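You operate a simulated robot arm through the tools that you are given. There is no shell and no other tool. Be economical: measure what you need, move in short steps, check, and stop when the job is done.

You are at the controls of a simulated two-armed robot. One attempt, no reset.

JOB
Put the white paper roll on the fourth shelf from the bottom of the open rack. Then fetch the grey sensor and set it on the middle of the grey bench cabinet's top. Then lift the bin flap open. Keep to this order. Set down upright: white paper roll, grey sensor.

Only the result counts: the job must be done as asked and must still hold three seconds after the hand-in. Knocking over, shifting, dropping, spilling or breaking anything else fails it.

ROBOT AND FRAMES
Two 7-joint arms with two-finger parallel grippers on one trunk, on a base that drives. Base frame: it is fixed to the floor where the robot stands at the start and does not move with it; the origin is under the middle of the robot, x ahead of it, y to its left, z up. Units: cm, rad, N and s.
The left shoulder is at the start at [5, 15.8, 118.3], the right one opposite. With the tool pointing down near the work surface each hand reaches from about 20 to 66 cm from the robot's upright axis, wherever it stands, measured 20 degrees to its own side. Places, roughly: bin flap [-730, 210, 70]; fourth shelf of the open rack [-240, -90, 140]; middle of the grey bench cabinet's top (52x18 cm) [92, 370, 84]. Payload 3.91 kg a hand.
The TCP of each hand is the grasp point between the finger pads, 3 cm short of the fingertips. In the tool frame z runs along the fingers and y along their closing line. The gripper opens to 11 cm. The fingers are 2 cm wide and 1 cm thick; the gripper's body (4.8 by 11.2 cm) begins 5.5 cm behind the TCP.
Orientation is that of the tool frame in the base frame, as a unit quaternion [x, y, z, w]. With the fingers straight down and closing along the base's y, the tool's x points along the base's -x, its y along +y and its z along -z.

CONTROLS
- The arms move only by the tool send_rows. It takes "left_targets", "right_targets" or both (then of equal length, played together; a hand with none holds still); each is a list of rows, each a list of 7 numbers: the shift along the base's x, y, z in cm, then the turn, a rotation vector about the base's x, y, z in rad, then the opening in per cent of the stroke, from 0 (shut) to 100 (fully open). In form: [[x, y, z, wx, wy, wz, gripper], ...]. A call has 1 to 8 rows; each row shifts and turns the commanded pose from where the row before left it. A row lasts 0.2 s, in which the tool goes at most 5 cm and 0.15 rad; a call with a longer step from one row to the next is refused whole, and so is a gripper value outside its range. A pose out of reach is approached as far as the arm can. The call stops where the force on the tool passes 40 N (or 10 N more than at its start, if that is more) or the arm is blocked; 0.2 s more then pass. Each finger travels about 15.3 cm/s and halts on what it meets, pressing with about 26 N; the grip force reading is that of the motor and also rises with nothing between the fingers. The clock runs only during rows and for 0.2 s after the last one: add rows that do not move to give the fingers time. The reply holds the time, the measured pose of the TCP, the force on the tool along the base axes, the opening and the grip force, in the units named above and with some noise, with the torque about the TCP (base axes, N m) and any sound that the robot's microphone picked up.
- Cameras (640 x 400 px; columns grow to the right, rows downward): "scene" is now at [11.9, -3.72, 131.08]; the picture's right is [-0.42, -0.91, 0.00], its down [-0.59, 0.27, -0.76] and it looks along [0.69, -0.32, -0.65] (base axes); focal length 232 px, centre (320, 200). "left" rides on the left gripper at [7.2, -1.7, -10.3] in its tool frame; the picture's right is [0.23, 0.97, 0.00], its down [-0.76, 0.18, -0.62] and it looks along [-0.61, 0.14, 0.78] (tool axes); focal length 222 px, centre (320, 200). "right" rides on the right gripper at [7.2, 1.7, -10.3] in its tool frame; the picture's right is [-0.23, 0.97, 0.00], its down [-0.76, -0.18, -0.62] and it looks along [-0.61, -0.14, 0.78] (tool axes); focal length 222 px, centre (320, 200).
- capture(camera): a new picture of that camera. The clock stands still meanwhile.
- slide_trunk(by): slides the trunk up (or, below 0, down) by that many cm; the arms and the scene camera ride with it, the base frame stays. It gives what a move gives, with no picture.
- base_move(legs): drives the robot by 1 to 6 legs, each [ahead, turn to the left] in cm and rad, along the robot's own axes; the way and the turn of a leg run together, so that a leg with both is an arc; at most 150 cm and 3.142 rad a leg. The arms and the cameras ride along, it lands a little off, and it stops where it bumps. It gives what a move gives.
- pan_tilt(pan, tilt): turns the head with the scene camera to pan (to the left, within 1.396 rad either way) and tilt (down, from -0.506 to 1.204), counted from straight ahead of the robot. It gives what a move gives.
- locate(camera, pixels): for up to 12 pixels [column, row] of the newest picture of that camera ("zoom" is the newest enlarged one), the place [x, y, z] in the base frame of the surface seen there, good to about 0.2 cm. The clock stands still meanwhile.
- close_up(camera, box): a new picture of the part [left, top, right, bottom] of that camera's present view, enlarged. The clock stands still meanwhile.
- close_job(): hands the job in; it is judged then, once.

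Work in short steps. Measure before you move; look again where a grasp or a placing could have gone wrong, and mend it. You have 110 turns and 92 pictures in all, those below and enlarged ones among them. Open the grippers and draw the arms clear of the work before you hand the job in, unless the task says otherwise.

The tools are called after "Call:" as a command line: name --argument value ..., lists and objects as JSON in quotes. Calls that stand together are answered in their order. send_rows: Moves the arms, as the interface text tells. Its arguments: {"type":"object","properties":{"left_targets":{"type":"array"},"right_targets":{"type":"array"}},"required":[]} The other tools are called the same way: slide_trunk (by) slides the trunk up or down; base_move (legs) drives the base; pan_tilt (pan, tilt) turns the head that bears the scene camera; capture (camera) takes a picture; locate (camera, pixels) gives the place of the surface under pixels of a picture; close_up (camera, box) takes an enlarged picture of a part of a camera's view; close_job () hands the job in.

At the start:

```text
time: 0.0
left_eef_pos: [40.28, -0.14, 116.95]
left_tool_rot: [-0.002, 1.0, 0.0, 0.0]
left_wrist_force: [-0.2, -0.6, -0.3]
left_torque: [0.01, 0.02, 0.02]
left_finger_gap: 10.97
left_finger_force: 0.1
right_eef_pos: [27.15, -34.37, 110.72]
right_tool_rot: [-0.002, 1.0, -0.001, 0.0]
right_wrist_force: [-0.7, 0.5, -0.2]
right_torque: [-0.04, 0.0, 0.05]
right_finger_gap: 11.01
right_finger_force: 0.0
trunk travel left (down, up): [-42.5, 5.7]
robot x, y, heading: [-0.07, -0.01, -0.003]
head pan, tilt: [-0.429, 0.707]
```

scene: 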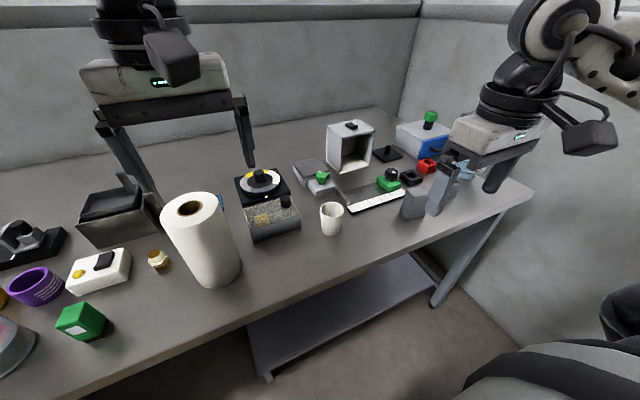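
right: 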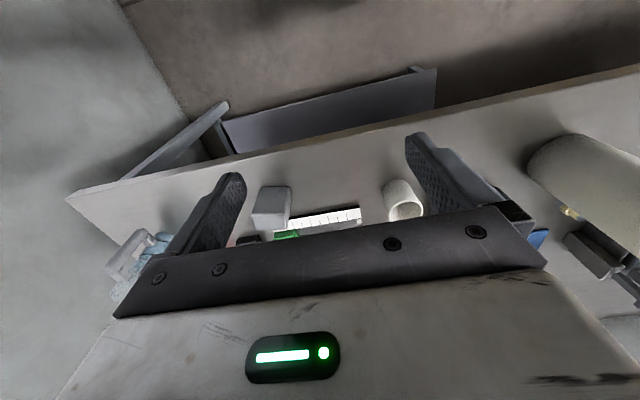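
left: 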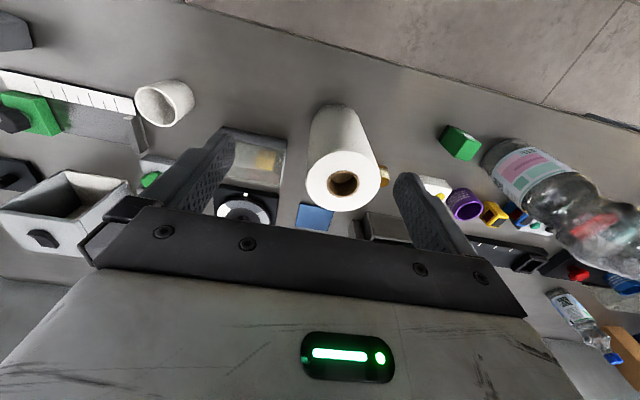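

The paper roll stands at about (200,240) in the scene picture, its top at (190,208). I measure it and its neighbours, and candidates for the grey sensor at (412,203).

Call:
locate --camera "scene" --pixels '[[190, 195], [168, 215], [213, 208], [195, 217], [222, 284], [205, 250], [412, 203], [435, 200], [330, 218], [160, 262], [270, 225], [105, 205]]'

Call:
close_up --camera "scene" --box '[300, 100, 540, 250]'

```text
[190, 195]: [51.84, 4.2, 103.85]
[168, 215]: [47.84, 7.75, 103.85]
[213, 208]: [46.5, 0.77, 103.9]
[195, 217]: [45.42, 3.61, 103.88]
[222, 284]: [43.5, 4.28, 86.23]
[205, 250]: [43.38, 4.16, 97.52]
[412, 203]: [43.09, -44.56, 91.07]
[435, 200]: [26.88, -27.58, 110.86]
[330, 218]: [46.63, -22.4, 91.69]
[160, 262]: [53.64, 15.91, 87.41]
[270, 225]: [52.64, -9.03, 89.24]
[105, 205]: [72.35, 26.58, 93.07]
```

```text
2.67 times, centred on (420, 175) of scene
```

zoom: 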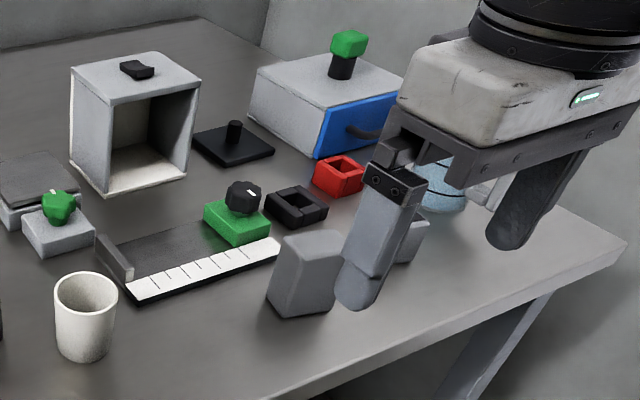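

The roll's axis is near (47.9, 4.2), top z 103.9, about 8 cm across. The grey block near (43,-44) is maybe the sensor; I look at the rest of the table and the room.

Call:
pan_tilt --pan 0.5 --tilt 0.7

Call:
capture --camera "scene"

Call:
pan_tilt --pan 1.39 --tilt 0.25

Call:
capture --camera "scene"

Call:
pan_tilt --pan -1.39 --tilt 0.25

Call:
capture --camera "scene"

```text
time: 1.2
left_eef_pos: [40.39, -0.24, 116.96]
left_tool_rot: [-0.004, 1.0, -0.001, 0.0]
left_wrist_force: [-0.6, -0.3, 0.6]
left_torque: [-0.01, 0.03, 0.01]
left_finger_gap: 11.02
left_finger_force: 0.2
right_eef_pos: [27.14, -34.43, 110.86]
right_tool_rot: [-0.001, 1.0, -0.001, 0.0]
right_wrist_force: [0.4, 0.6, -0.8]
right_torque: [0.04, 0.01, -0.02]
right_finger_gap: 11.01
right_finger_force: 0.1
trunk travel left (down, up): [-42.5, 5.7]
robot x, y, heading: [0.25, -0.1, 0.002]
head pan, tilt: [0.499, 0.7]
```

```text
87 pictures are left
```

scene: 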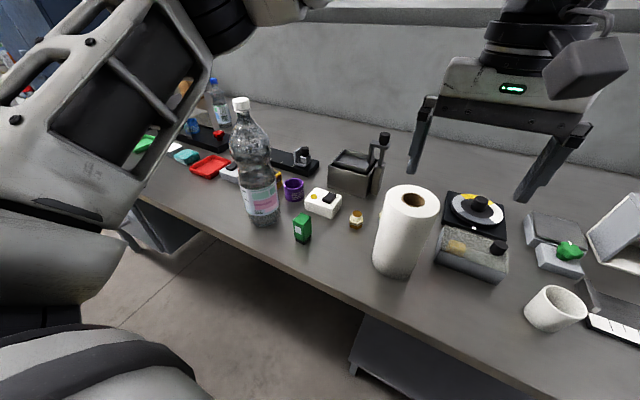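

```text
time: 2.4
left_eef_pos: [40.44, -0.14, 116.92]
left_tool_rot: [-0.002, 1.0, 0.0, 0.0]
left_wrist_force: [-0.3, -0.1, 1.2]
left_torque: [-0.04, -0.01, -0.03]
left_finger_gap: 11.0
left_finger_force: 0.0
right_eef_pos: [27.11, -34.35, 110.86]
right_tool_rot: [-0.002, 1.0, 0.0, -0.001]
right_wrist_force: [0.5, 0.0, 0.6]
right_torque: [-0.01, -0.02, -0.03]
right_finger_gap: 11.02
right_finger_force: 0.0
trunk travel left (down, up): [-42.5, 5.7]
robot x, y, heading: [0.46, 0.07, -0.002]
head pan, tilt: [1.389, 0.25]
```

```text
86 pictures are left
```

scene: 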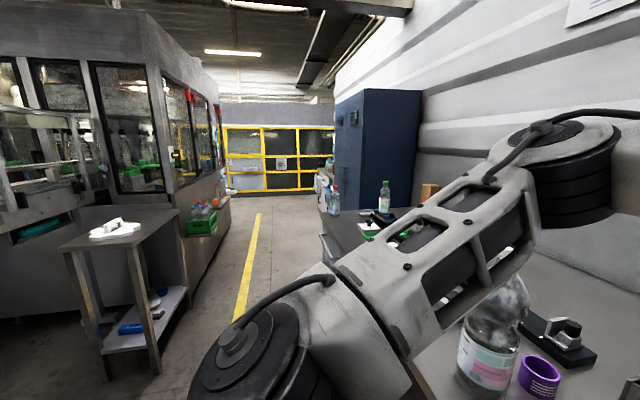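

```text
time: 4.9
left_eef_pos: [40.36, -0.13, 116.92]
left_tool_rot: [-0.003, 1.0, -0.001, -0.001]
left_wrist_force: [0.5, -0.2, 0.9]
left_torque: [-0.01, -0.03, 0.04]
left_finger_gap: 11.03
left_finger_force: 0.0
right_eef_pos: [27.09, -34.5, 110.83]
right_tool_rot: [-0.002, 1.0, 0.0, 0.0]
right_wrist_force: [0.4, 0.0, 0.0]
right_torque: [-0.04, -0.01, -0.03]
right_finger_gap: 10.99
right_finger_force: 0.0
trunk travel left (down, up): [-42.5, 5.7]
robot x, y, heading: [0.48, 0.18, -0.003]
head pan, tilt: [-1.389, 0.25]
```

```text
85 pictures are left
```

scene: 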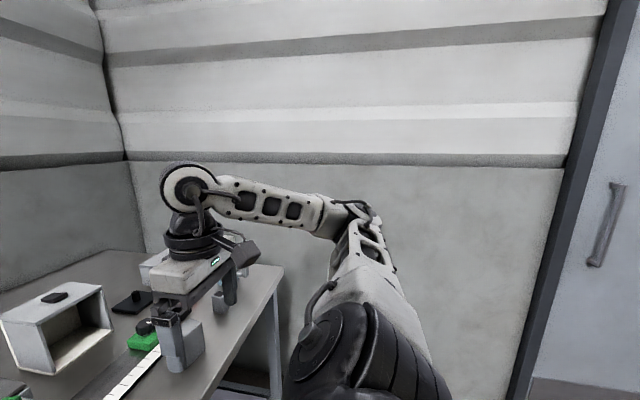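

The roll needs a level grasp for the shelf, so I back off 13 cm to give the left arm room, then look straight at it.

Call:
base_move --legs '[[-13, 0]]'

Call:
pan_tilt --pan -0.05 --tilt 0.6

Call:
capture --camera "scene"

```text
time: 6.1
left_eef_pos: [27.4, -0.22, 116.99]
left_tool_rot: [-0.002, 1.0, -0.001, 0.001]
left_wrist_force: [-0.4, -0.5, 0.2]
left_torque: [0.01, -0.02, 0.02]
left_finger_gap: 11.0
left_finger_force: 0.1
right_eef_pos: [14.1, -34.39, 110.85]
right_tool_rot: [-0.002, 1.0, 0.0, 0.0]
right_wrist_force: [0.9, 0.3, -0.3]
right_torque: [0.04, -0.02, -0.01]
right_finger_gap: 11.01
right_finger_force: 0.0
trunk travel left (down, up): [-42.5, 5.7]
robot x, y, heading: [-12.69, 0.14, 0.002]
head pan, tilt: [-1.389, 0.25]
```

```text
time: 7.6
left_eef_pos: [27.46, -0.23, 116.93]
left_tool_rot: [-0.003, 1.0, -0.001, 0.0]
left_wrist_force: [-0.1, 0.6, 0.1]
left_torque: [-0.01, -0.02, -0.01]
left_finger_gap: 11.02
left_finger_force: 0.1
right_eef_pos: [14.25, -34.49, 110.78]
right_tool_rot: [-0.001, 1.0, 0.0, 0.0]
right_wrist_force: [0.4, 0.6, 0.1]
right_torque: [0.02, -0.02, 0.01]
right_finger_gap: 11.01
right_finger_force: 0.1
trunk travel left (down, up): [-42.5, 5.7]
robot x, y, heading: [-13.03, 0.14, -0.002]
head pan, tilt: [-0.051, 0.6]
```

```text
84 pictures are left
```

scene: 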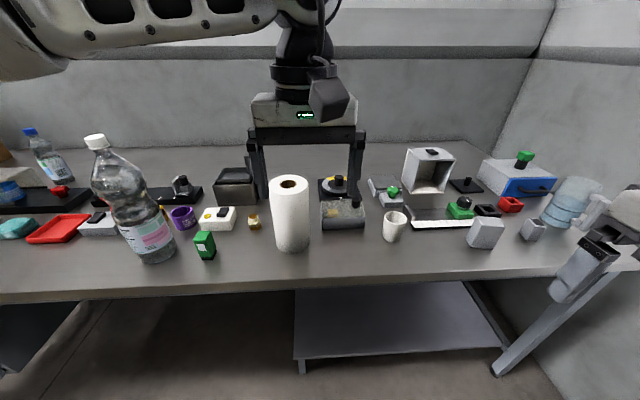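

The roll is now at (289,213). I measure its edges and the table plane and front edge, and look closer at grey things on the right.

Call:
locate --camera "scene" --pixels '[[288, 177], [271, 183], [306, 182], [288, 190], [290, 248], [272, 215], [309, 215], [290, 215], [290, 265], [290, 285], [289, 183]]'

Call:
close_up --camera "scene" --box '[320, 130, 640, 330]'

Call:
close_up --camera "scene" --box '[0, 110, 320, 310]'

```text
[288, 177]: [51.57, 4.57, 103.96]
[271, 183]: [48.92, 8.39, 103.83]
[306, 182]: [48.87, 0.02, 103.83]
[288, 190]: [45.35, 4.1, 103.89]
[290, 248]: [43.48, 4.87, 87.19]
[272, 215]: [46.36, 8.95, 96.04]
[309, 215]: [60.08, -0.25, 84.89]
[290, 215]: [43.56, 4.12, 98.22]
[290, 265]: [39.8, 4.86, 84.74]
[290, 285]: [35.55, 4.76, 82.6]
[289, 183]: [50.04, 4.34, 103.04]
```

```text
2.00 times, centred on (480, 230) of scene
```

zoom: 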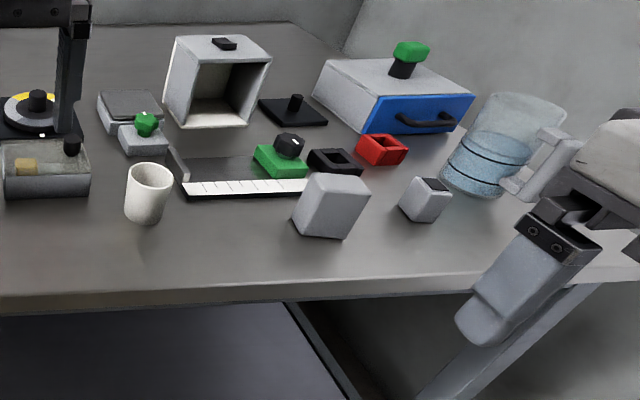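

```text
2.00 times, centred on (160, 210) of scene
```

zoom: 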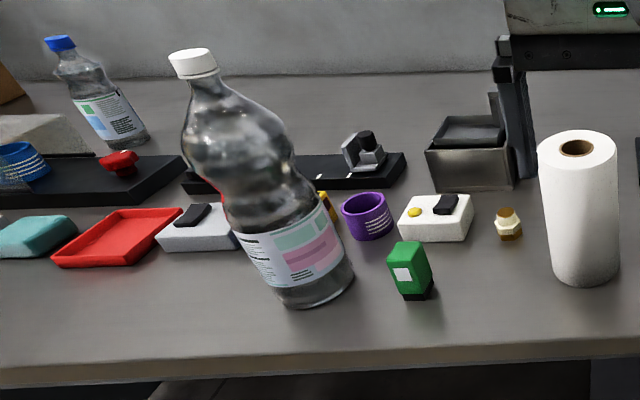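

Roll axis (47.7, 4.4), radius 4.2, top 103.9, table z 84.8, edge x≈37. I pitch the left hand level over the table edge, above the roll's height.

Call:
send_rows --left_targets '[[0.5, 0.6, 0.5, 0, -0.1428, 0, 100], [0.5, 0.6, 0.5, 0, -0.1428, 0, 100], [0.5, 0.6, 0.5, 0, -0.1428, 0, 100], [0.5, 0.6, 0.5, 0, -0.1428, 0, 100], [0.5, 0.6, 0.5, 0, -0.1428, 0, 100], [0.5, 0.6, 0.5, 0, -0.1428, 0, 100], [0.5, 0.6, 0, 0, -0.1428, 0, 100], [0.5, 0.4, 0, 0, -0.1428, 0, 100]]'

Call:
send_rows --left_targets '[[0, 0, 0, 0, -0.1428, 0, 100], [0, 0, 0, 0, -0.1428, 0, 100], [0, 0, 0, 0, -0.1428, 0, 100], [0, 0, 0, 0, 0, 0, 100]]'

Call:
capture --camera "scene"

```text
time: 9.4
left_eef_pos: [31.52, 4.43, 119.89]
left_tool_rot: [-0.003, 0.841, -0.001, 0.54]
left_wrist_force: [0.6, 0.5, -0.6]
left_torque: [0.01, 0.0, 0.01]
left_finger_gap: 10.98
left_finger_force: 0.1
right_eef_pos: [14.16, -34.41, 110.78]
right_tool_rot: [-0.001, 1.0, 0.0, 0.0]
right_wrist_force: [0.1, 0.6, 0.6]
right_torque: [0.01, 0.01, 0.01]
right_finger_gap: 11.0
right_finger_force: 0.1
trunk travel left (down, up): [-42.5, 5.7]
robot x, y, heading: [-12.62, -0.1, 0.001]
head pan, tilt: [-0.051, 0.6]
```

```text
time: 10.4
left_eef_pos: [31.55, 4.41, 119.92]
left_tool_rot: [-0.002, 0.706, -0.002, 0.708]
left_wrist_force: [-0.2, -0.4, -0.4]
left_torque: [-0.02, -0.03, -0.01]
left_finger_gap: 11.01
left_finger_force: 0.2
right_eef_pos: [14.34, -34.51, 110.85]
right_tool_rot: [-0.001, 1.0, 0.0, 0.0]
right_wrist_force: [-0.1, -0.2, 0.3]
right_torque: [0.0, 0.0, 0.01]
right_finger_gap: 11.0
right_finger_force: 0.0
trunk travel left (down, up): [-42.5, 5.7]
robot x, y, heading: [-12.68, 0.26, 0.004]
head pan, tilt: [-0.051, 0.6]
```

```text
81 pictures are left
```

scene: 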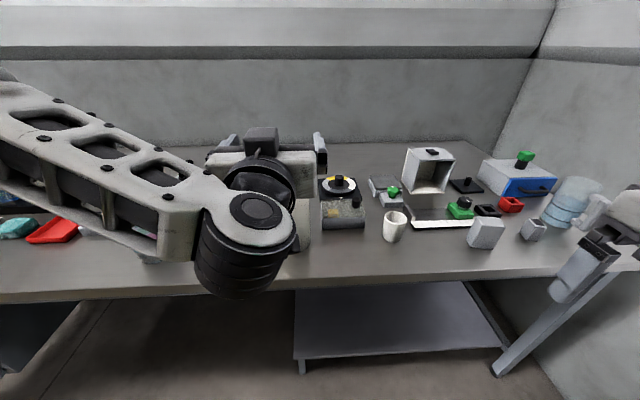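

A dark box shows at (262,140) on the hand; I check where it is and what the left camera sees.

Call:
locate --camera "scene" --pixels '[[262, 140], [225, 160], [320, 150], [232, 140], [305, 240]]'

Call:
capture --camera "left"

```text
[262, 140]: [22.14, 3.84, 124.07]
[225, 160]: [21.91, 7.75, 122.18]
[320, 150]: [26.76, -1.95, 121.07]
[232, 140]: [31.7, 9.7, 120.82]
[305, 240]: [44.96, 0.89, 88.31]
```

```text
80 pictures are left
```

left: 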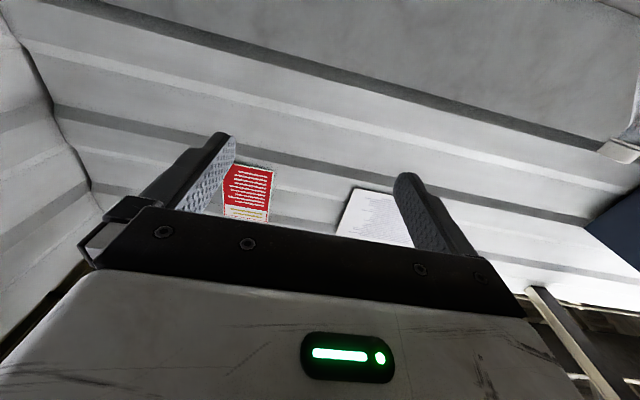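

The camera hangs below as expected. I lower to z≈97.5 in front of the roll, then look.

Call:
send_rows --left_targets '[[0, 0, -4.5, 0, 0, 0, 100], [0, 0, -4.5, 0, 0, 0, 100], [0, 0, -4.5, 0, 0, 0, 100], [0, 0, -4.5, 0, 0, 0, 100], [0, 0, -4.4, 0, 0, 0, 100], [0, 0, 0, 0, 0, 0, 100]]'

Call:
capture --camera "left"

Call:
capture --camera "scene"

```text
time: 11.8
left_eef_pos: [31.34, 3.64, 98.06]
left_tool_rot: [-0.002, 0.708, -0.001, 0.707]
left_wrist_force: [-0.5, 0.5, 1.4]
left_torque: [0.01, -0.01, -0.01]
left_finger_gap: 11.0
left_finger_force: 0.1
left hand out of reach, approached as far as the arm can: row 5
right_eef_pos: [14.32, -34.38, 110.7]
right_tool_rot: [-0.001, 1.0, 0.0, 0.0]
right_wrist_force: [0.5, -0.3, 0.2]
right_torque: [0.0, -0.02, 0.0]
right_finger_gap: 11.0
right_finger_force: 0.0
trunk travel left (down, up): [-42.5, 5.7]
robot x, y, heading: [-13.03, -0.11, 0.003]
head pan, tilt: [-0.051, 0.6]
```

```text
79 pictures are left
```

left: 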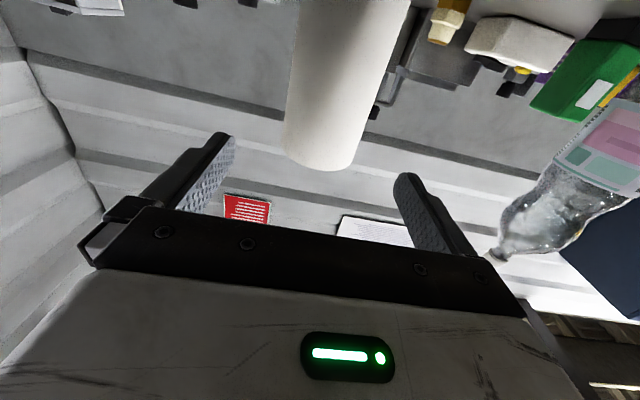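

```text
78 pictures are left
```

scene: 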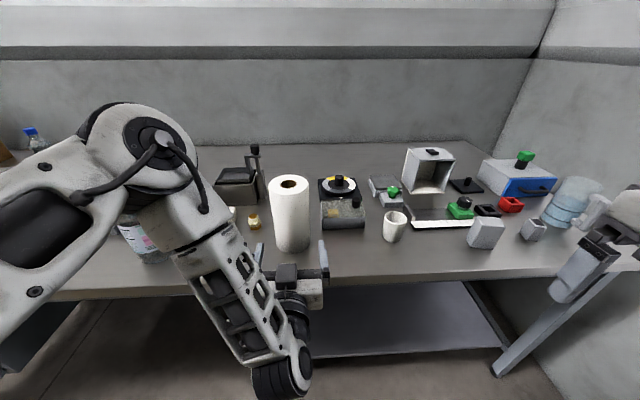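

The hand is before the roll with y 0.8 too low; I correct it and go half way, then check.

Call:
send_rows --left_targets '[[3, 0, 0, 0, 0, 0, 100], [3, 0, 0, 0, 0, 0, 100], [0, 0, 0, 0, 0, 0, 100]]'

Call:
capture --camera "scene"

```text
time: 12.6
left_eef_pos: [36.67, 2.41, 99.18]
left_tool_rot: [-0.004, 0.708, 0.0, 0.706]
left_wrist_force: [-0.1, 0.4, 0.2]
left_torque: [0.02, 0.01, -0.01]
left_finger_gap: 11.0
left_finger_force: 0.2
left hand out of reach, approached as far as the arm can: row 1, 2
right_eef_pos: [14.2, -34.42, 110.78]
right_tool_rot: [-0.002, 1.0, 0.0, 0.0]
right_wrist_force: [0.3, 0.7, -0.9]
right_torque: [-0.04, -0.02, -0.01]
right_finger_gap: 11.01
right_finger_force: 0.1
trunk travel left (down, up): [-42.5, 5.7]
robot x, y, heading: [-12.62, -0.17, 0.003]
head pan, tilt: [-0.051, 0.6]
```

```text
77 pictures are left
```

scene: 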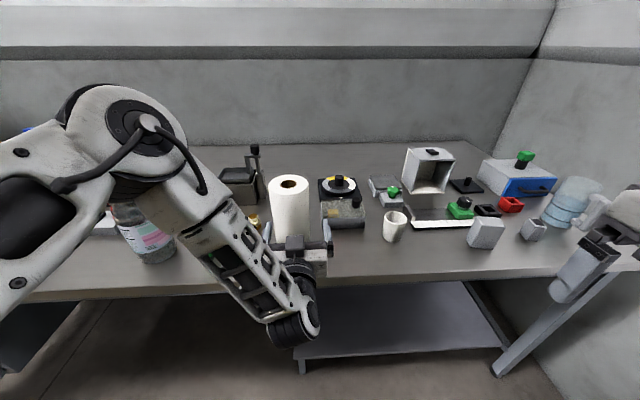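

The wrist is at its limit this low below the shoulder. I back out and raise the hand, then lower the trunk so the arm works nearer shoulder height; I also measure the elbow and bottle positions.

Call:
locate --camera "scene" --pixels '[[150, 120], [90, 90], [60, 105], [155, 250], [250, 260], [240, 200]]'

Call:
send_rows --left_targets '[[-3, 0, 0, 0, 0, 0, 100], [-3, 0, 3, 0, 0, 0, 100], [0, 0, 4.5, 0, 0, 0, 100], [0, 0, 4.5, 0, 0, 0, 100], [0, 0, 4.5, 0, 0, 0, 100], [0, 0, 0, 0, 0, 0, 100]]'

Call:
capture --camera "scene"

```text
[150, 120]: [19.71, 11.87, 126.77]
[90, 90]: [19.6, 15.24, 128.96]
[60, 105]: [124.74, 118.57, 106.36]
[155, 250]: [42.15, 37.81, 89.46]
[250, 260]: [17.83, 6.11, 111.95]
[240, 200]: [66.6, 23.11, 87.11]
```

```text
time: 14.0
left_eef_pos: [30.83, 2.43, 115.48]
left_tool_rot: [-0.003, 0.707, -0.001, 0.707]
left_wrist_force: [0.6, 0.0, 0.6]
left_torque: [-0.04, 0.0, 0.03]
left_finger_gap: 10.99
left_finger_force: 0.1
right_eef_pos: [14.26, -34.42, 110.74]
right_tool_rot: [-0.002, 1.0, 0.0, 0.0]
right_wrist_force: [-0.3, 0.1, -0.6]
right_torque: [0.0, 0.02, 0.0]
right_finger_gap: 11.0
right_finger_force: 0.0
trunk travel left (down, up): [-42.5, 5.7]
robot x, y, heading: [-12.56, -0.01, -0.004]
head pan, tilt: [-0.051, 0.6]
```

```text
76 pictures are left
```

scene: 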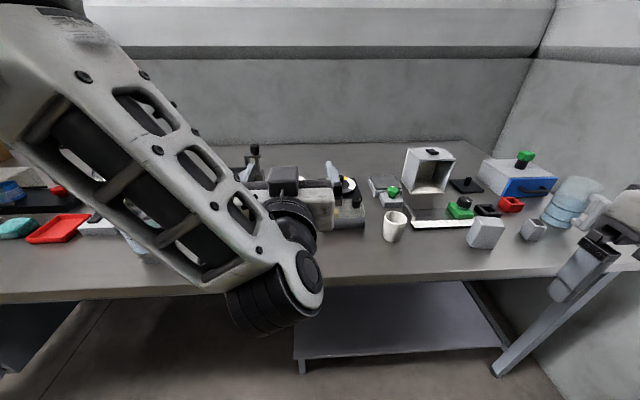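

The elbow stays close to the robot (x≈20), well away from the bottle. I lower the trunk 17 cm.

Call:
slide_trunk --by -17

Call:
send_rows --left_targets '[[0, 2, 0, 0, 0, 0, 100], [2, 0, -0.5, 0, 0, 0, 100], [3, 0, 0, 0, 0, 0, 100], [0, 0, 0, 0, 0, 0, 100]]'

Call:
capture --camera "scene"

```text
time: 15.9
left_eef_pos: [30.75, 2.38, 98.55]
left_tool_rot: [-0.002, 0.707, -0.001, 0.707]
left_wrist_force: [0.3, -0.3, 0.6]
left_torque: [-0.01, -0.01, 0.02]
left_finger_gap: 11.03
left_finger_force: 0.1
right_eef_pos: [14.21, -34.4, 93.73]
right_tool_rot: [-0.002, 1.0, 0.0, 0.0]
right_wrist_force: [0.1, 1.3, 0.1]
right_torque: [-0.01, 0.05, 0.01]
right_finger_gap: 11.02
right_finger_force: 0.1
trunk travel left (down, up): [-25.5, 22.7]
robot x, y, heading: [-13.37, 0.1, 0.001]
head pan, tilt: [-0.051, 0.6]
```

```text
time: 16.9
left_eef_pos: [35.84, 4.53, 97.95]
left_tool_rot: [-0.002, 0.707, -0.002, 0.707]
left_wrist_force: [0.5, 0.6, -0.7]
left_torque: [0.0, 0.0, 0.0]
left_finger_gap: 11.02
left_finger_force: 0.1
right_eef_pos: [14.14, -34.34, 93.76]
right_tool_rot: [-0.002, 1.0, 0.0, 0.0]
right_wrist_force: [0.4, 0.4, 0.7]
right_torque: [-0.02, 0.01, 0.02]
right_finger_gap: 11.01
right_finger_force: 0.1
trunk travel left (down, up): [-25.5, 22.7]
robot x, y, heading: [-12.95, 0.11, 0.003]
head pan, tilt: [-0.051, 0.6]
```

```text
75 pictures are left
```

scene: 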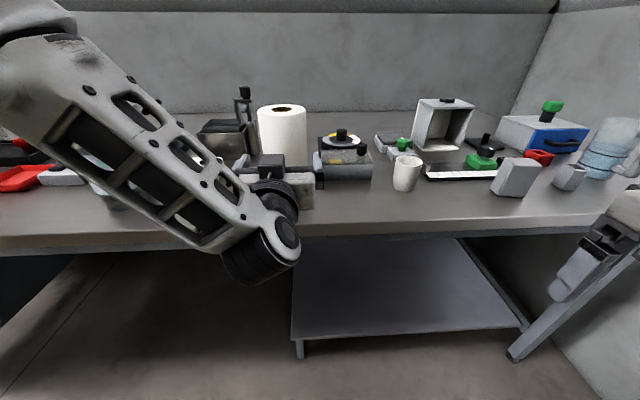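

Fingers at (240,165) and (318,165) straddle the roll. I advance to its axis.

Call:
send_rows --left_targets '[[3, 0, 0, 0, 0, 0, 100], [3, -0.1, 0, 0, 0, 0, 100], [3, 0, 0, 0, 0, 0, 100], [2.4, 0, 0, 0, 0, 0, 100], [0, 0, 0, 0, 0, 0, 100]]'

Call:
capture --camera "left"

Call:
capture --camera "scene"

```text
time: 18.1
left_eef_pos: [47.24, 4.3, 98.09]
left_tool_rot: [-0.002, 0.707, -0.002, 0.707]
left_wrist_force: [-0.4, -0.8, 0.0]
left_torque: [0.01, -0.01, 0.01]
left_finger_gap: 11.02
left_finger_force: 0.0
right_eef_pos: [14.32, -34.39, 93.7]
right_tool_rot: [-0.002, 1.0, 0.0, 0.0]
right_wrist_force: [0.3, 0.0, 0.5]
right_torque: [0.01, 0.02, -0.03]
right_finger_gap: 11.01
right_finger_force: 0.1
trunk travel left (down, up): [-25.5, 22.7]
robot x, y, heading: [-12.81, 0.18, -0.001]
head pan, tilt: [-0.051, 0.6]
```

```text
74 pictures are left
```

left: 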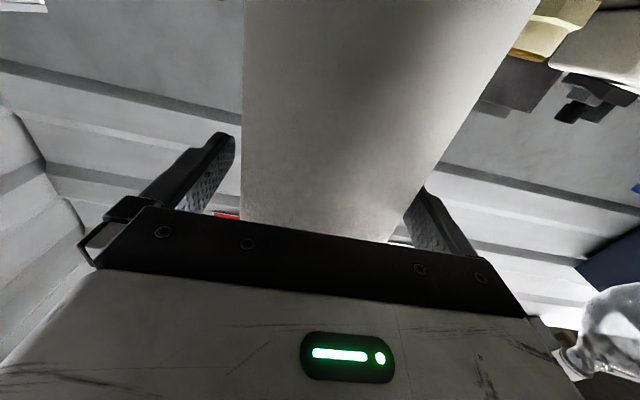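

```text
73 pictures are left
```

scene: 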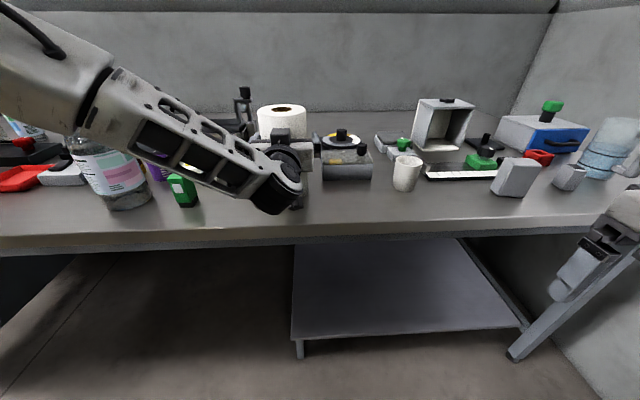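

The roll is between the pads. I close and let the fingers settle.

Call:
send_rows --left_targets '[[0, 0, 0, 0, 0, 0, 70], [0, 0, 0, 0, 0, 0, 50], [0, 0, 0, 0, 0, 0, 50], [0, 0, 0, 0, 0, 0, 50]]'

Call:
send_rows --left_targets '[[0, 0, 1.5, 0, 0, 0, 50], [0, 0, 1.5, 0, 0, 0, 50], [0, 0, 0, 0, 0, 0, 50]]'

Call:
capture --camera "scene"

```text
time: 19.1
left_eef_pos: [47.26, 4.25, 98.1]
left_tool_rot: [-0.002, 0.707, -0.001, 0.707]
left_wrist_force: [1.3, 1.5, 0.2]
left_torque: [-0.07, -0.15, 0.05]
left_finger_gap: 9.53
left_finger_force: 25.8
right_eef_pos: [14.06, -34.41, 93.82]
right_tool_rot: [-0.001, 1.0, 0.0, 0.0]
right_wrist_force: [0.6, 0.5, -0.6]
right_torque: [-0.02, 0.01, -0.01]
right_finger_gap: 10.99
right_finger_force: 0.2
trunk travel left (down, up): [-25.5, 22.7]
robot x, y, heading: [-13.12, 0.12, -0.002]
head pan, tilt: [-0.051, 0.6]
```

```text
time: 19.9
left_eef_pos: [47.13, 4.26, 100.9]
left_tool_rot: [-0.001, 0.708, -0.002, 0.707]
left_wrist_force: [0.1, -0.8, -3.8]
left_torque: [0.01, 0.01, -0.03]
left_finger_gap: 9.54
left_finger_force: 25.9
right_eef_pos: [14.24, -34.37, 93.79]
right_tool_rot: [-0.002, 1.0, 0.001, -0.001]
right_wrist_force: [-0.9, -1.0, 0.7]
right_torque: [0.0, -0.02, -0.02]
right_finger_gap: 10.97
right_finger_force: 0.0
trunk travel left (down, up): [-25.5, 22.7]
robot x, y, heading: [-13.22, -0.04, 0.001]
head pan, tilt: [-0.051, 0.6]
```

```text
72 pictures are left
```

scene: 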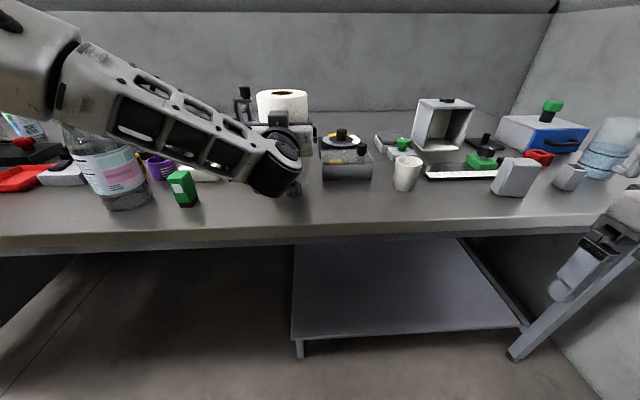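

The roll is held (gap 9.5, about 0.4 kg); its bottom sits 13.3 cm below the TCP. I raise the trunk 22 cm and draw the hand in.

Call:
slide_trunk --by 22

Call:
send_rows --left_targets '[[-3, 0, 0, 0, 0, 0, 50], [-3, 0, 0, 0, 0, 0, 50], [-3, 0, 0, 0, 0, 0, 50], [-3, 0, 0, 0, 0, 0, 50], [0, 0, 0, 0, 0, 0, 50]]'

Call:
base_move --legs '[[-50, 0], [0, -1.57]]'

Call:
pan_tilt --pan -0.9 --tilt 0.2

Call:
capture --camera "scene"

```text
time: 22.3
left_eef_pos: [47.29, 4.33, 122.98]
left_tool_rot: [-0.001, 0.707, -0.002, 0.707]
left_wrist_force: [-0.3, 0.1, -3.6]
left_torque: [0.01, 0.03, 0.0]
left_finger_gap: 9.54
left_finger_force: 25.9
right_eef_pos: [14.19, -34.36, 115.72]
right_tool_rot: [-0.001, 1.0, 0.0, 0.001]
right_wrist_force: [0.6, 0.0, 1.0]
right_torque: [-0.02, 0.0, 0.0]
right_finger_gap: 11.01
right_finger_force: 0.2
trunk travel left (down, up): [-47.5, 0.7]
robot x, y, heading: [-13.17, -0.01, -0.002]
head pan, tilt: [-0.051, 0.6]
```

```text
time: 23.5
left_eef_pos: [35.15, 4.29, 123.09]
left_tool_rot: [-0.001, 0.707, -0.003, 0.707]
left_wrist_force: [-0.8, -0.2, -3.5]
left_torque: [-0.01, 0.03, 0.02]
left_finger_gap: 9.51
left_finger_force: 26.1
right_eef_pos: [14.31, -34.44, 115.69]
right_tool_rot: [-0.002, 1.0, 0.0, 0.0]
right_wrist_force: [0.0, 0.4, 0.4]
right_torque: [0.0, 0.01, 0.02]
right_finger_gap: 10.99
right_finger_force: 0.0
trunk travel left (down, up): [-47.5, 0.7]
robot x, y, heading: [-13.01, -0.03, -0.003]
head pan, tilt: [-0.051, 0.6]
```

```text
time: 30.2
left_eef_pos: [-58.18, -48.03, 123.05]
left_tool_rot: [0.495, 0.505, -0.498, 0.502]
left_wrist_force: [0.1, -0.5, -4.1]
left_torque: [0.03, 0.0, 0.01]
left_finger_gap: 9.53
left_finger_force: 25.8
right_eef_pos: [-97.28, -27.75, 115.94]
right_tool_rot: [0.701, 0.713, 0.0, 0.0]
right_wrist_force: [-0.4, -0.1, 0.0]
right_torque: [-0.01, -0.02, -0.02]
right_finger_gap: 10.98
right_finger_force: 0.0
trunk travel left (down, up): [-47.5, 0.7]
robot x, y, heading: [-63.44, -0.03, -1.55]
head pan, tilt: [-0.051, 0.6]
```

```text
time: 31.4
left_eef_pos: [-58.32, -48.1, 123.03]
left_tool_rot: [0.495, 0.505, -0.497, 0.502]
left_wrist_force: [-0.3, -0.3, -3.1]
left_torque: [0.06, 0.02, -0.01]
left_finger_gap: 9.52
left_finger_force: 26.3
right_eef_pos: [-97.43, -27.79, 115.79]
right_tool_rot: [0.7, 0.714, 0.0, -0.001]
right_wrist_force: [-0.1, -0.2, 0.0]
right_torque: [0.0, 0.03, 0.02]
right_finger_gap: 10.98
right_finger_force: 0.1
trunk travel left (down, up): [-47.5, 0.7]
robot x, y, heading: [-63.45, 0.12, -1.558]
head pan, tilt: [-0.901, 0.201]
```

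```text
71 pictures are left
```

scene: 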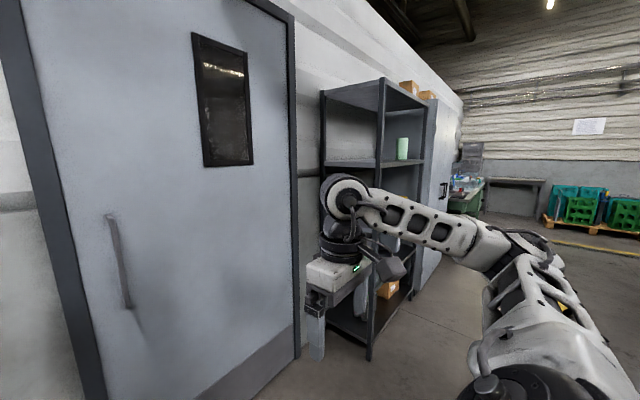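

The rack faces +y along the right wall. I turn to face −x and look along the way before driving.

Call:
base_move --legs '[[0, -1.58]]'

Call:
pan_tilt --pan 0.2 --tilt 0.3

Call:
capture --camera "scene"

```text
time: 35.6
left_eef_pos: [-111.32, -4.96, 123.04]
left_tool_rot: [0.707, 0.008, -0.707, 0.003]
left_wrist_force: [-0.7, -0.2, -3.4]
left_torque: [-0.01, -0.02, -0.01]
left_finger_gap: 9.53
left_finger_force: 26.3
right_eef_pos: [-91.01, 34.0, 115.83]
right_tool_rot: [1.0, 0.008, 0.001, 0.0]
right_wrist_force: [-0.4, 0.6, 0.7]
right_torque: [-0.01, 0.0, -0.06]
right_finger_gap: 11.01
right_finger_force: 0.0
trunk travel left (down, up): [-47.5, 0.7]
robot x, y, heading: [-63.1, -0.5, -3.126]
head pan, tilt: [-0.901, 0.201]
```

```text
time: 37.0
left_eef_pos: [-111.22, -5.11, 123.05]
left_tool_rot: [0.707, 0.006, -0.707, 0.003]
left_wrist_force: [0.0, -0.1, -3.1]
left_torque: [0.02, -0.02, -0.01]
left_finger_gap: 9.52
left_finger_force: 25.6
right_eef_pos: [-90.89, 33.92, 115.85]
right_tool_rot: [1.0, 0.01, -0.001, 0.001]
right_wrist_force: [-0.5, 0.7, -1.3]
right_torque: [-0.02, -0.02, -0.03]
right_finger_gap: 11.02
right_finger_force: 0.0
trunk travel left (down, up): [-47.5, 0.7]
robot x, y, heading: [-62.97, 0.08, -3.125]
head pan, tilt: [0.201, 0.3]
```

```text
70 pictures are left
```

scene: 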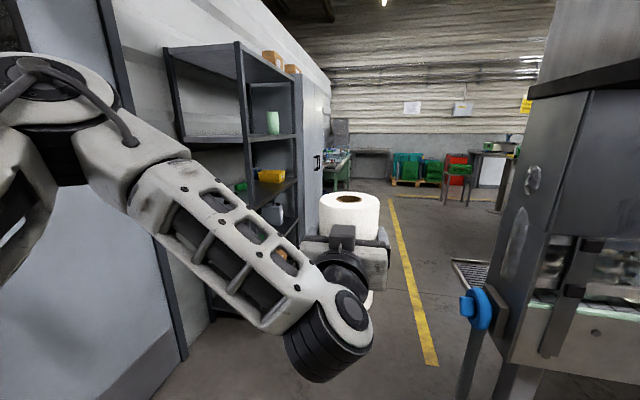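

The aisle looks open between rack and machine. I measure the rack shelves and the machine's near corner.

Call:
locate --camera "scene" --pixels '[[240, 45], [245, 140], [300, 136], [275, 133], [250, 190], [297, 180], [465, 310], [455, 265], [240, 85], [215, 138], [300, 80], [460, 390]]'

```text
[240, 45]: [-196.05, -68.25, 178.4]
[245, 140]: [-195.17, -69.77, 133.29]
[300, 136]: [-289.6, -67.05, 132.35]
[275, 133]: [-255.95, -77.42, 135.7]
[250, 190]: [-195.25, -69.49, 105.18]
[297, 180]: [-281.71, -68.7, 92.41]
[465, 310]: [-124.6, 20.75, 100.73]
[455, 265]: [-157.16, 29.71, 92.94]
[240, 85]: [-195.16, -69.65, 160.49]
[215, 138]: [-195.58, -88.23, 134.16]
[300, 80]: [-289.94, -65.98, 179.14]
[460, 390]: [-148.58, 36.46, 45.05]
```

There's a blue wheel at (-125, 21, 101) near the path, so I tuck the right hand inward 12 cm and raise the roll to shelf height (bottom ~138) before driving.

Call:
send_rows --left_targets '[[0, 0, 4, 0, 0, 0, 50], [0, 0, 4, 0, 0, 0, 50], [0, 0, 4, 0, 0, 0, 50], [0, 0, 4, 0, 0, 0, 50], [0, 0, 4, 0, 0, 0, 50], [0, 0, 4, 0, 0, 0, 50], [0, 0, 4, 0, 0, 0, 50], [0, 0, 0, 0, 0, 0, 50]]' --right_targets '[[0, -3, 0, 0, 0, 0, 100], [0, -3, 0, 0, 0, 0, 100], [0, -3, 0, 0, 0, 0, 100], [0, -3, 0, 0, 0, 0, 100], [0, 0, 0, 0, 0, 0, 100], [0, 0, 0, 0, 0, 0, 100], [0, 0, 0, 0, 0, 0, 100], [0, 0, 0, 0, 0, 0, 100]]'

Call:
pan_tilt --pan -0.3 --tilt 0.45

Call:
capture --camera "scene"

```text
time: 38.8
left_eef_pos: [-111.38, -5.14, 151.02]
left_tool_rot: [0.707, 0.006, -0.707, 0.002]
left_wrist_force: [0.2, 0.0, -2.9]
left_torque: [0.01, -0.03, -0.02]
left_finger_gap: 9.49
left_finger_force: 26.4
right_eef_pos: [-91.04, 21.91, 115.77]
right_tool_rot: [1.0, 0.009, 0.001, -0.001]
right_wrist_force: [-0.4, 0.2, -0.3]
right_torque: [-0.03, 0.01, -0.02]
right_finger_gap: 10.98
right_finger_force: 0.2
trunk travel left (down, up): [-47.5, 0.7]
robot x, y, heading: [-63.65, 0.08, -3.127]
head pan, tilt: [0.201, 0.3]
```

```text
time: 39.7
left_eef_pos: [-111.53, -5.17, 151.03]
left_tool_rot: [0.707, 0.007, -0.707, 0.003]
left_wrist_force: [-0.7, 0.3, -3.3]
left_torque: [-0.03, -0.05, -0.02]
left_finger_gap: 9.48
left_finger_force: 25.9
right_eef_pos: [-90.89, 22.01, 115.69]
right_tool_rot: [1.0, 0.009, 0.0, 0.0]
right_wrist_force: [0.2, -0.6, 0.5]
right_torque: [0.01, -0.02, 0.01]
right_finger_gap: 11.01
right_finger_force: 0.0
trunk travel left (down, up): [-47.5, 0.7]
robot x, y, heading: [-63.47, -0.05, -3.131]
head pan, tilt: [-0.3, 0.45]
```

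```text
69 pictures are left
```

scene: 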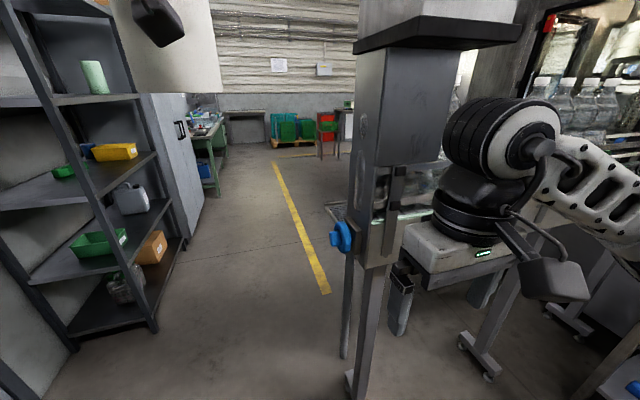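

The machine column stands at columns 345-385. I measure its extent and the floor line beyond.

Call:
locate --camera "scene" --pixels '[[360, 100], [342, 236], [346, 330], [355, 375], [330, 208], [360, 50], [325, 290], [275, 165], [95, 75], [70, 98], [120, 96], [350, 110]]'

```text
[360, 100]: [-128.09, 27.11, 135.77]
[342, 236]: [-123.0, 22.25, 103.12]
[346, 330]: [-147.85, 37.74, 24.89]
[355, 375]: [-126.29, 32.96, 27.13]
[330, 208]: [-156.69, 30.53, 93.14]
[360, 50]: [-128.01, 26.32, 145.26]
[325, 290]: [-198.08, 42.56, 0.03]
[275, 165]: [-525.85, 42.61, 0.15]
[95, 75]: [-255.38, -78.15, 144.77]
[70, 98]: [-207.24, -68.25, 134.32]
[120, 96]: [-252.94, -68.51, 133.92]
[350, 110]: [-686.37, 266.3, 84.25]
```

Way planned: swing to y≈-30 to pass the column, well clear of the rack front at y -68. I drive it in two legs.

Call:
base_move --legs '[[0, 0.5], [60, 0], [0, -0.48], [50, 0]]'

Call:
pan_tilt --pan -0.9 --tilt 0.45

Call:
capture --camera "scene"

```text
time: 48.4
left_eef_pos: [-213.08, -37.86, 151.1]
left_tool_rot: [0.707, 0.016, -0.707, 0.012]
left_wrist_force: [-0.5, 0.0, -4.1]
left_torque: [-0.01, -0.06, 0.0]
left_finger_gap: 9.49
left_finger_force: 26.3
right_eef_pos: [-193.29, -10.28, 115.77]
right_tool_rot: [1.0, 0.023, -0.001, 0.0]
right_wrist_force: [0.4, 0.4, -0.1]
right_torque: [-0.02, 0.01, -0.02]
right_finger_gap: 10.99
right_finger_force: 0.1
trunk travel left (down, up): [-47.5, 0.7]
robot x, y, heading: [-164.74, -31.62, -3.101]
head pan, tilt: [-0.3, 0.45]
```

```text
time: 49.4
left_eef_pos: [-212.99, -37.83, 151.08]
left_tool_rot: [0.707, 0.016, -0.707, 0.012]
left_wrist_force: [-0.1, 0.2, -2.6]
left_torque: [0.01, -0.03, 0.0]
left_finger_gap: 9.51
left_finger_force: 26.2
right_eef_pos: [-193.32, -10.25, 115.73]
right_tool_rot: [1.0, 0.021, -0.001, -0.001]
right_wrist_force: [-1.1, -0.8, -0.5]
right_torque: [0.01, -0.01, 0.01]
right_finger_gap: 10.97
right_finger_force: 0.1
trunk travel left (down, up): [-47.5, 0.7]
robot x, y, heading: [-165.01, -31.56, -3.104]
head pan, tilt: [-0.901, 0.45]
```

```text
68 pictures are left
```

scene: 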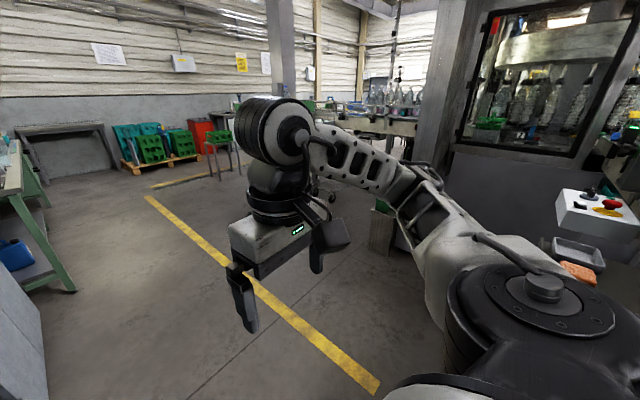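

Open floor lies ahead past the column. I go on to about (-224,-12), turn to face the rack (−y), and look.

Call:
base_move --legs '[[0, -0.35], [62, 0], [0, 1.88]]'

Call:
pan_tilt --pan 0 --tilt 0.1

Call:
capture --camera "scene"

```text
time: 58.5
left_eef_pos: [-219.53, -60.9, 151.0]
left_tool_rot: [0.498, 0.502, -0.501, 0.499]
left_wrist_force: [-0.1, 0.1, -3.7]
left_torque: [0.05, 0.02, -0.04]
left_finger_gap: 9.47
left_finger_force: 25.7
right_eef_pos: [-246.3, -40.13, 115.71]
right_tool_rot: [0.705, 0.71, 0.0, 0.0]
right_wrist_force: [0.1, -0.6, -0.7]
right_torque: [-0.02, -0.01, 0.0]
right_finger_gap: 11.01
right_finger_force: 0.0
trunk travel left (down, up): [-47.5, 0.7]
robot x, y, heading: [-223.96, -12.95, -1.569]
head pan, tilt: [-0.901, 0.45]
```

```text
time: 59.7
left_eef_pos: [-219.58, -60.84, 151.05]
left_tool_rot: [0.498, 0.503, -0.5, 0.499]
left_wrist_force: [1.1, -0.1, -2.9]
left_torque: [0.06, -0.04, 0.0]
left_finger_gap: 9.52
left_finger_force: 26.3
right_eef_pos: [-246.33, -40.18, 115.66]
right_tool_rot: [0.705, 0.709, -0.001, 0.0]
right_wrist_force: [-0.3, 0.1, -0.2]
right_torque: [-0.02, 0.01, -0.02]
right_finger_gap: 11.0
right_finger_force: 0.2
trunk travel left (down, up): [-47.5, 0.7]
robot x, y, heading: [-223.55, -13.06, -1.567]
head pan, tilt: [0.0, 0.099]
```

```text
67 pictures are left
```

scene: 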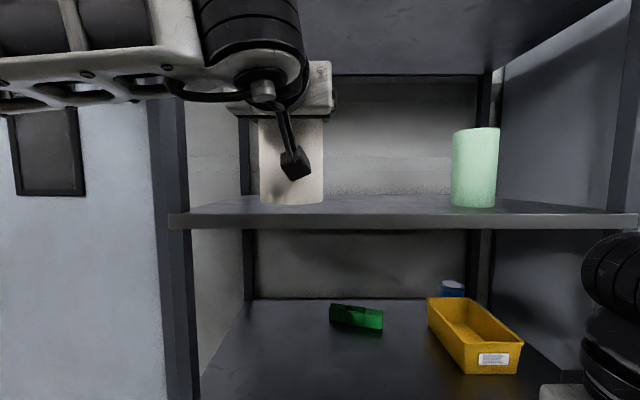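

The roll hovers before the fourth shelf with clear space; the cup is at (475,170). I measure the shelf top near (340,205), (400,205), and the roll's bottom.

Call:
locate --camera "scene" --pixels '[[340, 205], [400, 205], [400, 199], [290, 203], [290, 160], [330, 195], [475, 205], [230, 208], [320, 217], [290, 120]]'

```text
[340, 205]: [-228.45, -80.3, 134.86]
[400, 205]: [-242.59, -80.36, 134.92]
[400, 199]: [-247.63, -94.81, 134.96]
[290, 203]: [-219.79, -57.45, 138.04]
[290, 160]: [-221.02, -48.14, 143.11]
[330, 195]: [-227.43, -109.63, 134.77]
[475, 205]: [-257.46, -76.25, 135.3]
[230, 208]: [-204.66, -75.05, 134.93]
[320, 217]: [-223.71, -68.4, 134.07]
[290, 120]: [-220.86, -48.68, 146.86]
```

Shelf top z 134.9, front edge y -68. I aim for a TCP y of -80; I check the forearm's position relative to the left post first.

Call:
locate --camera "scene" --pixels '[[100, 85], [30, 90], [150, 60], [190, 40], [250, 60], [175, 200], [110, 10]]'

Call:
base_move --legs '[[8, 0]]'

Call:
capture --camera "scene"

```text
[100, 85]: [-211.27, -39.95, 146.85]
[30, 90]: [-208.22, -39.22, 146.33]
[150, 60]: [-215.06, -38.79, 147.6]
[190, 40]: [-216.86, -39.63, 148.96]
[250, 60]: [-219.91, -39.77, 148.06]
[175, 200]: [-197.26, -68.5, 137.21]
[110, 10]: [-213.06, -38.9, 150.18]
```

```text
time: 60.8
left_eef_pos: [-219.56, -68.88, 151.05]
left_tool_rot: [0.498, 0.503, -0.5, 0.5]
left_wrist_force: [-0.1, -0.8, -4.1]
left_torque: [0.01, 0.02, -0.03]
left_finger_gap: 9.47
left_finger_force: 26.2
right_eef_pos: [-246.28, -48.23, 115.76]
right_tool_rot: [0.704, 0.71, 0.0, 0.0]
right_wrist_force: [0.3, 0.2, -0.3]
right_torque: [-0.01, 0.0, 0.01]
right_finger_gap: 10.99
right_finger_force: 0.2
trunk travel left (down, up): [-47.5, 0.7]
robot x, y, heading: [-223.95, -20.89, -1.572]
head pan, tilt: [0.0, 0.099]
```

```text
66 pictures are left
```

scene: 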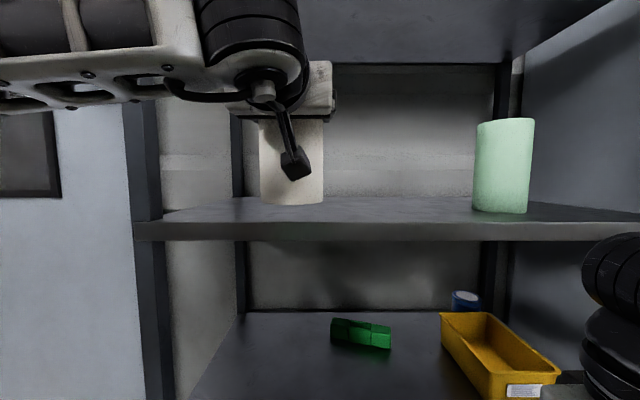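

The forearm will stay about 8 cm before the post. I extend the hand 12 cm further in.

Call:
send_rows --left_targets '[[0, -3, 0, 0, 0, 0, 50], [0, -3, 0, 0, 0, 0, 50], [0, -3, 0, 0, 0, 0, 50], [0, -3, 0, 0, 0, 0, 50], [0, 0, 0, 0, 0, 0, 50]]'

Call:
capture --camera "scene"

```text
time: 62.0
left_eef_pos: [-219.6, -80.81, 151.04]
left_tool_rot: [0.499, 0.502, -0.5, 0.5]
left_wrist_force: [1.0, 0.1, -4.1]
left_torque: [0.07, -0.03, -0.03]
left_finger_gap: 9.5
left_finger_force: 26.0
right_eef_pos: [-246.3, -48.19, 115.71]
right_tool_rot: [0.705, 0.709, -0.001, 0.0]
right_wrist_force: [0.2, 0.1, 0.4]
right_torque: [0.03, -0.03, 0.0]
right_finger_gap: 10.99
right_finger_force: 0.1
trunk travel left (down, up): [-47.5, 0.7]
robot x, y, heading: [-224.16, -20.64, -1.567]
head pan, tilt: [0.0, 0.099]
```

```text
65 pictures are left
```

scene: 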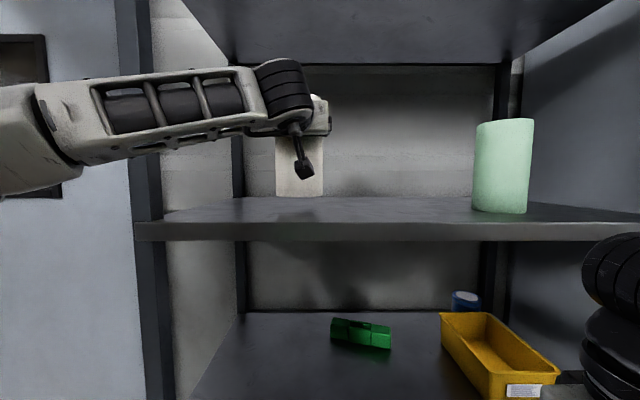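

Roll bottom is at about 137.7, 2.8 above the shelf. I lower it 2.4 cm, then feel for contact in small steps.

Call:
send_rows --left_targets '[[0, 0, -1.2, 0, 0, 0, 50], [0, 0, -1.0, 0, 0, 0, 50], [0, 0, -0.2, 0, 0, 0, 50], [0, 0, 0, 0, 0, 0, 50]]'

Call:
send_rows --left_targets '[[0, 0, -0.2, 0, 0, 0, 50], [0, 0, -0.15, 0, 0, 0, 50], [0, 0, 0, 0, 0, 0, 50]]'

Call:
close_up --camera "scene" --box '[200, 120, 400, 245]'

```text
time: 63.0
left_eef_pos: [-219.49, -80.8, 148.62]
left_tool_rot: [0.499, 0.502, -0.501, 0.498]
left_wrist_force: [-0.1, -0.4, -2.3]
left_torque: [0.02, -0.03, -0.02]
left_finger_gap: 9.51
left_finger_force: 25.1
right_eef_pos: [-246.35, -48.16, 115.76]
right_tool_rot: [0.705, 0.709, 0.0, 0.0]
right_wrist_force: [0.8, 0.3, 0.1]
right_torque: [0.0, 0.0, -0.02]
right_finger_gap: 10.99
right_finger_force: 0.1
trunk travel left (down, up): [-47.5, 0.7]
robot x, y, heading: [-224.18, -20.61, -1.566]
head pan, tilt: [0.0, 0.099]
```

```text
time: 63.8
left_eef_pos: [-219.62, -80.75, 148.2]
left_tool_rot: [0.498, 0.503, -0.5, 0.499]
left_wrist_force: [0.6, -0.6, -3.6]
left_torque: [0.06, 0.03, -0.02]
left_finger_gap: 9.48
left_finger_force: 25.7
right_eef_pos: [-246.31, -48.04, 115.65]
right_tool_rot: [0.704, 0.71, 0.0, 0.0]
right_wrist_force: [0.0, 0.5, 0.3]
right_torque: [-0.02, 0.0, 0.0]
right_finger_gap: 11.0
right_finger_force: 0.1
trunk travel left (down, up): [-47.5, 0.7]
robot x, y, heading: [-223.91, -21.09, -1.569]
head pan, tilt: [0.0, 0.099]
```

```text
3.20 times, centred on (300, 182) of scene
```

zoom: 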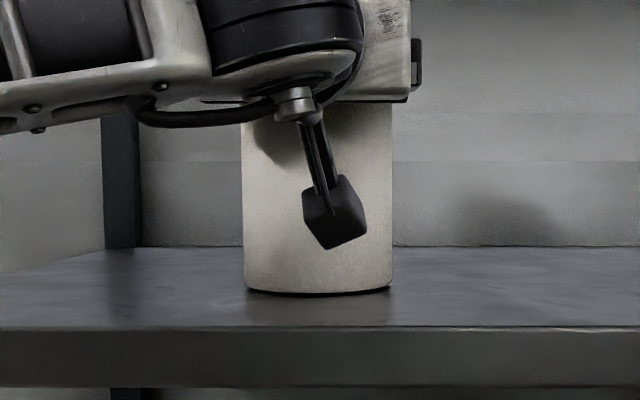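

No contact yet (force still ~-3.5 N). I go down in 0.15 cm steps.

Call:
send_rows --left_targets '[[0, 0, -0.1, 0, 0, 0, 50], [0, 0, -0.1, 0, 0, 0, 50], [0, 0, 0, 0, 0, 0, 50]]'

```text
time: 64.6
left_eef_pos: [-219.5, -80.69, 148.09]
left_tool_rot: [0.499, 0.501, -0.5, 0.5]
left_wrist_force: [-0.2, -0.7, -1.9]
left_torque: [-0.05, -0.11, 0.0]
left_finger_gap: 9.51
left_finger_force: 26.0
right_eef_pos: [-246.41, -48.2, 115.75]
right_tool_rot: [0.704, 0.71, 0.0, -0.001]
right_wrist_force: [0.0, -0.4, -0.4]
right_torque: [-0.04, 0.04, 0.0]
right_finger_gap: 10.98
right_finger_force: 0.1
trunk travel left (down, up): [-47.5, 0.7]
robot x, y, heading: [-223.93, -20.62, -1.564]
head pan, tilt: [0.0, 0.099]
```

The load is starting to come off; one more small step.

Call:
send_rows --left_targets '[[0, 0, -0.12, 0, 0, 0, 50], [0, 0, 0, 0, 0, 0, 50]]'

```text
time: 65.2
left_eef_pos: [-219.58, -80.79, 148.11]
left_tool_rot: [0.497, 0.502, -0.501, 0.5]
left_wrist_force: [-0.3, -2.8, 5.3]
left_torque: [-0.11, -0.28, -0.07]
left_finger_gap: 9.49
left_finger_force: 26.1
right_eef_pos: [-246.3, -47.97, 115.78]
right_tool_rot: [0.705, 0.709, 0.001, 0.0]
right_wrist_force: [0.4, 0.5, 0.5]
right_torque: [0.02, -0.01, 0.04]
right_finger_gap: 11.03
right_finger_force: 0.0
trunk travel left (down, up): [-47.5, 0.7]
robot x, y, heading: [-223.96, -21.02, -1.567]
head pan, tilt: [0.0, 0.099]
```

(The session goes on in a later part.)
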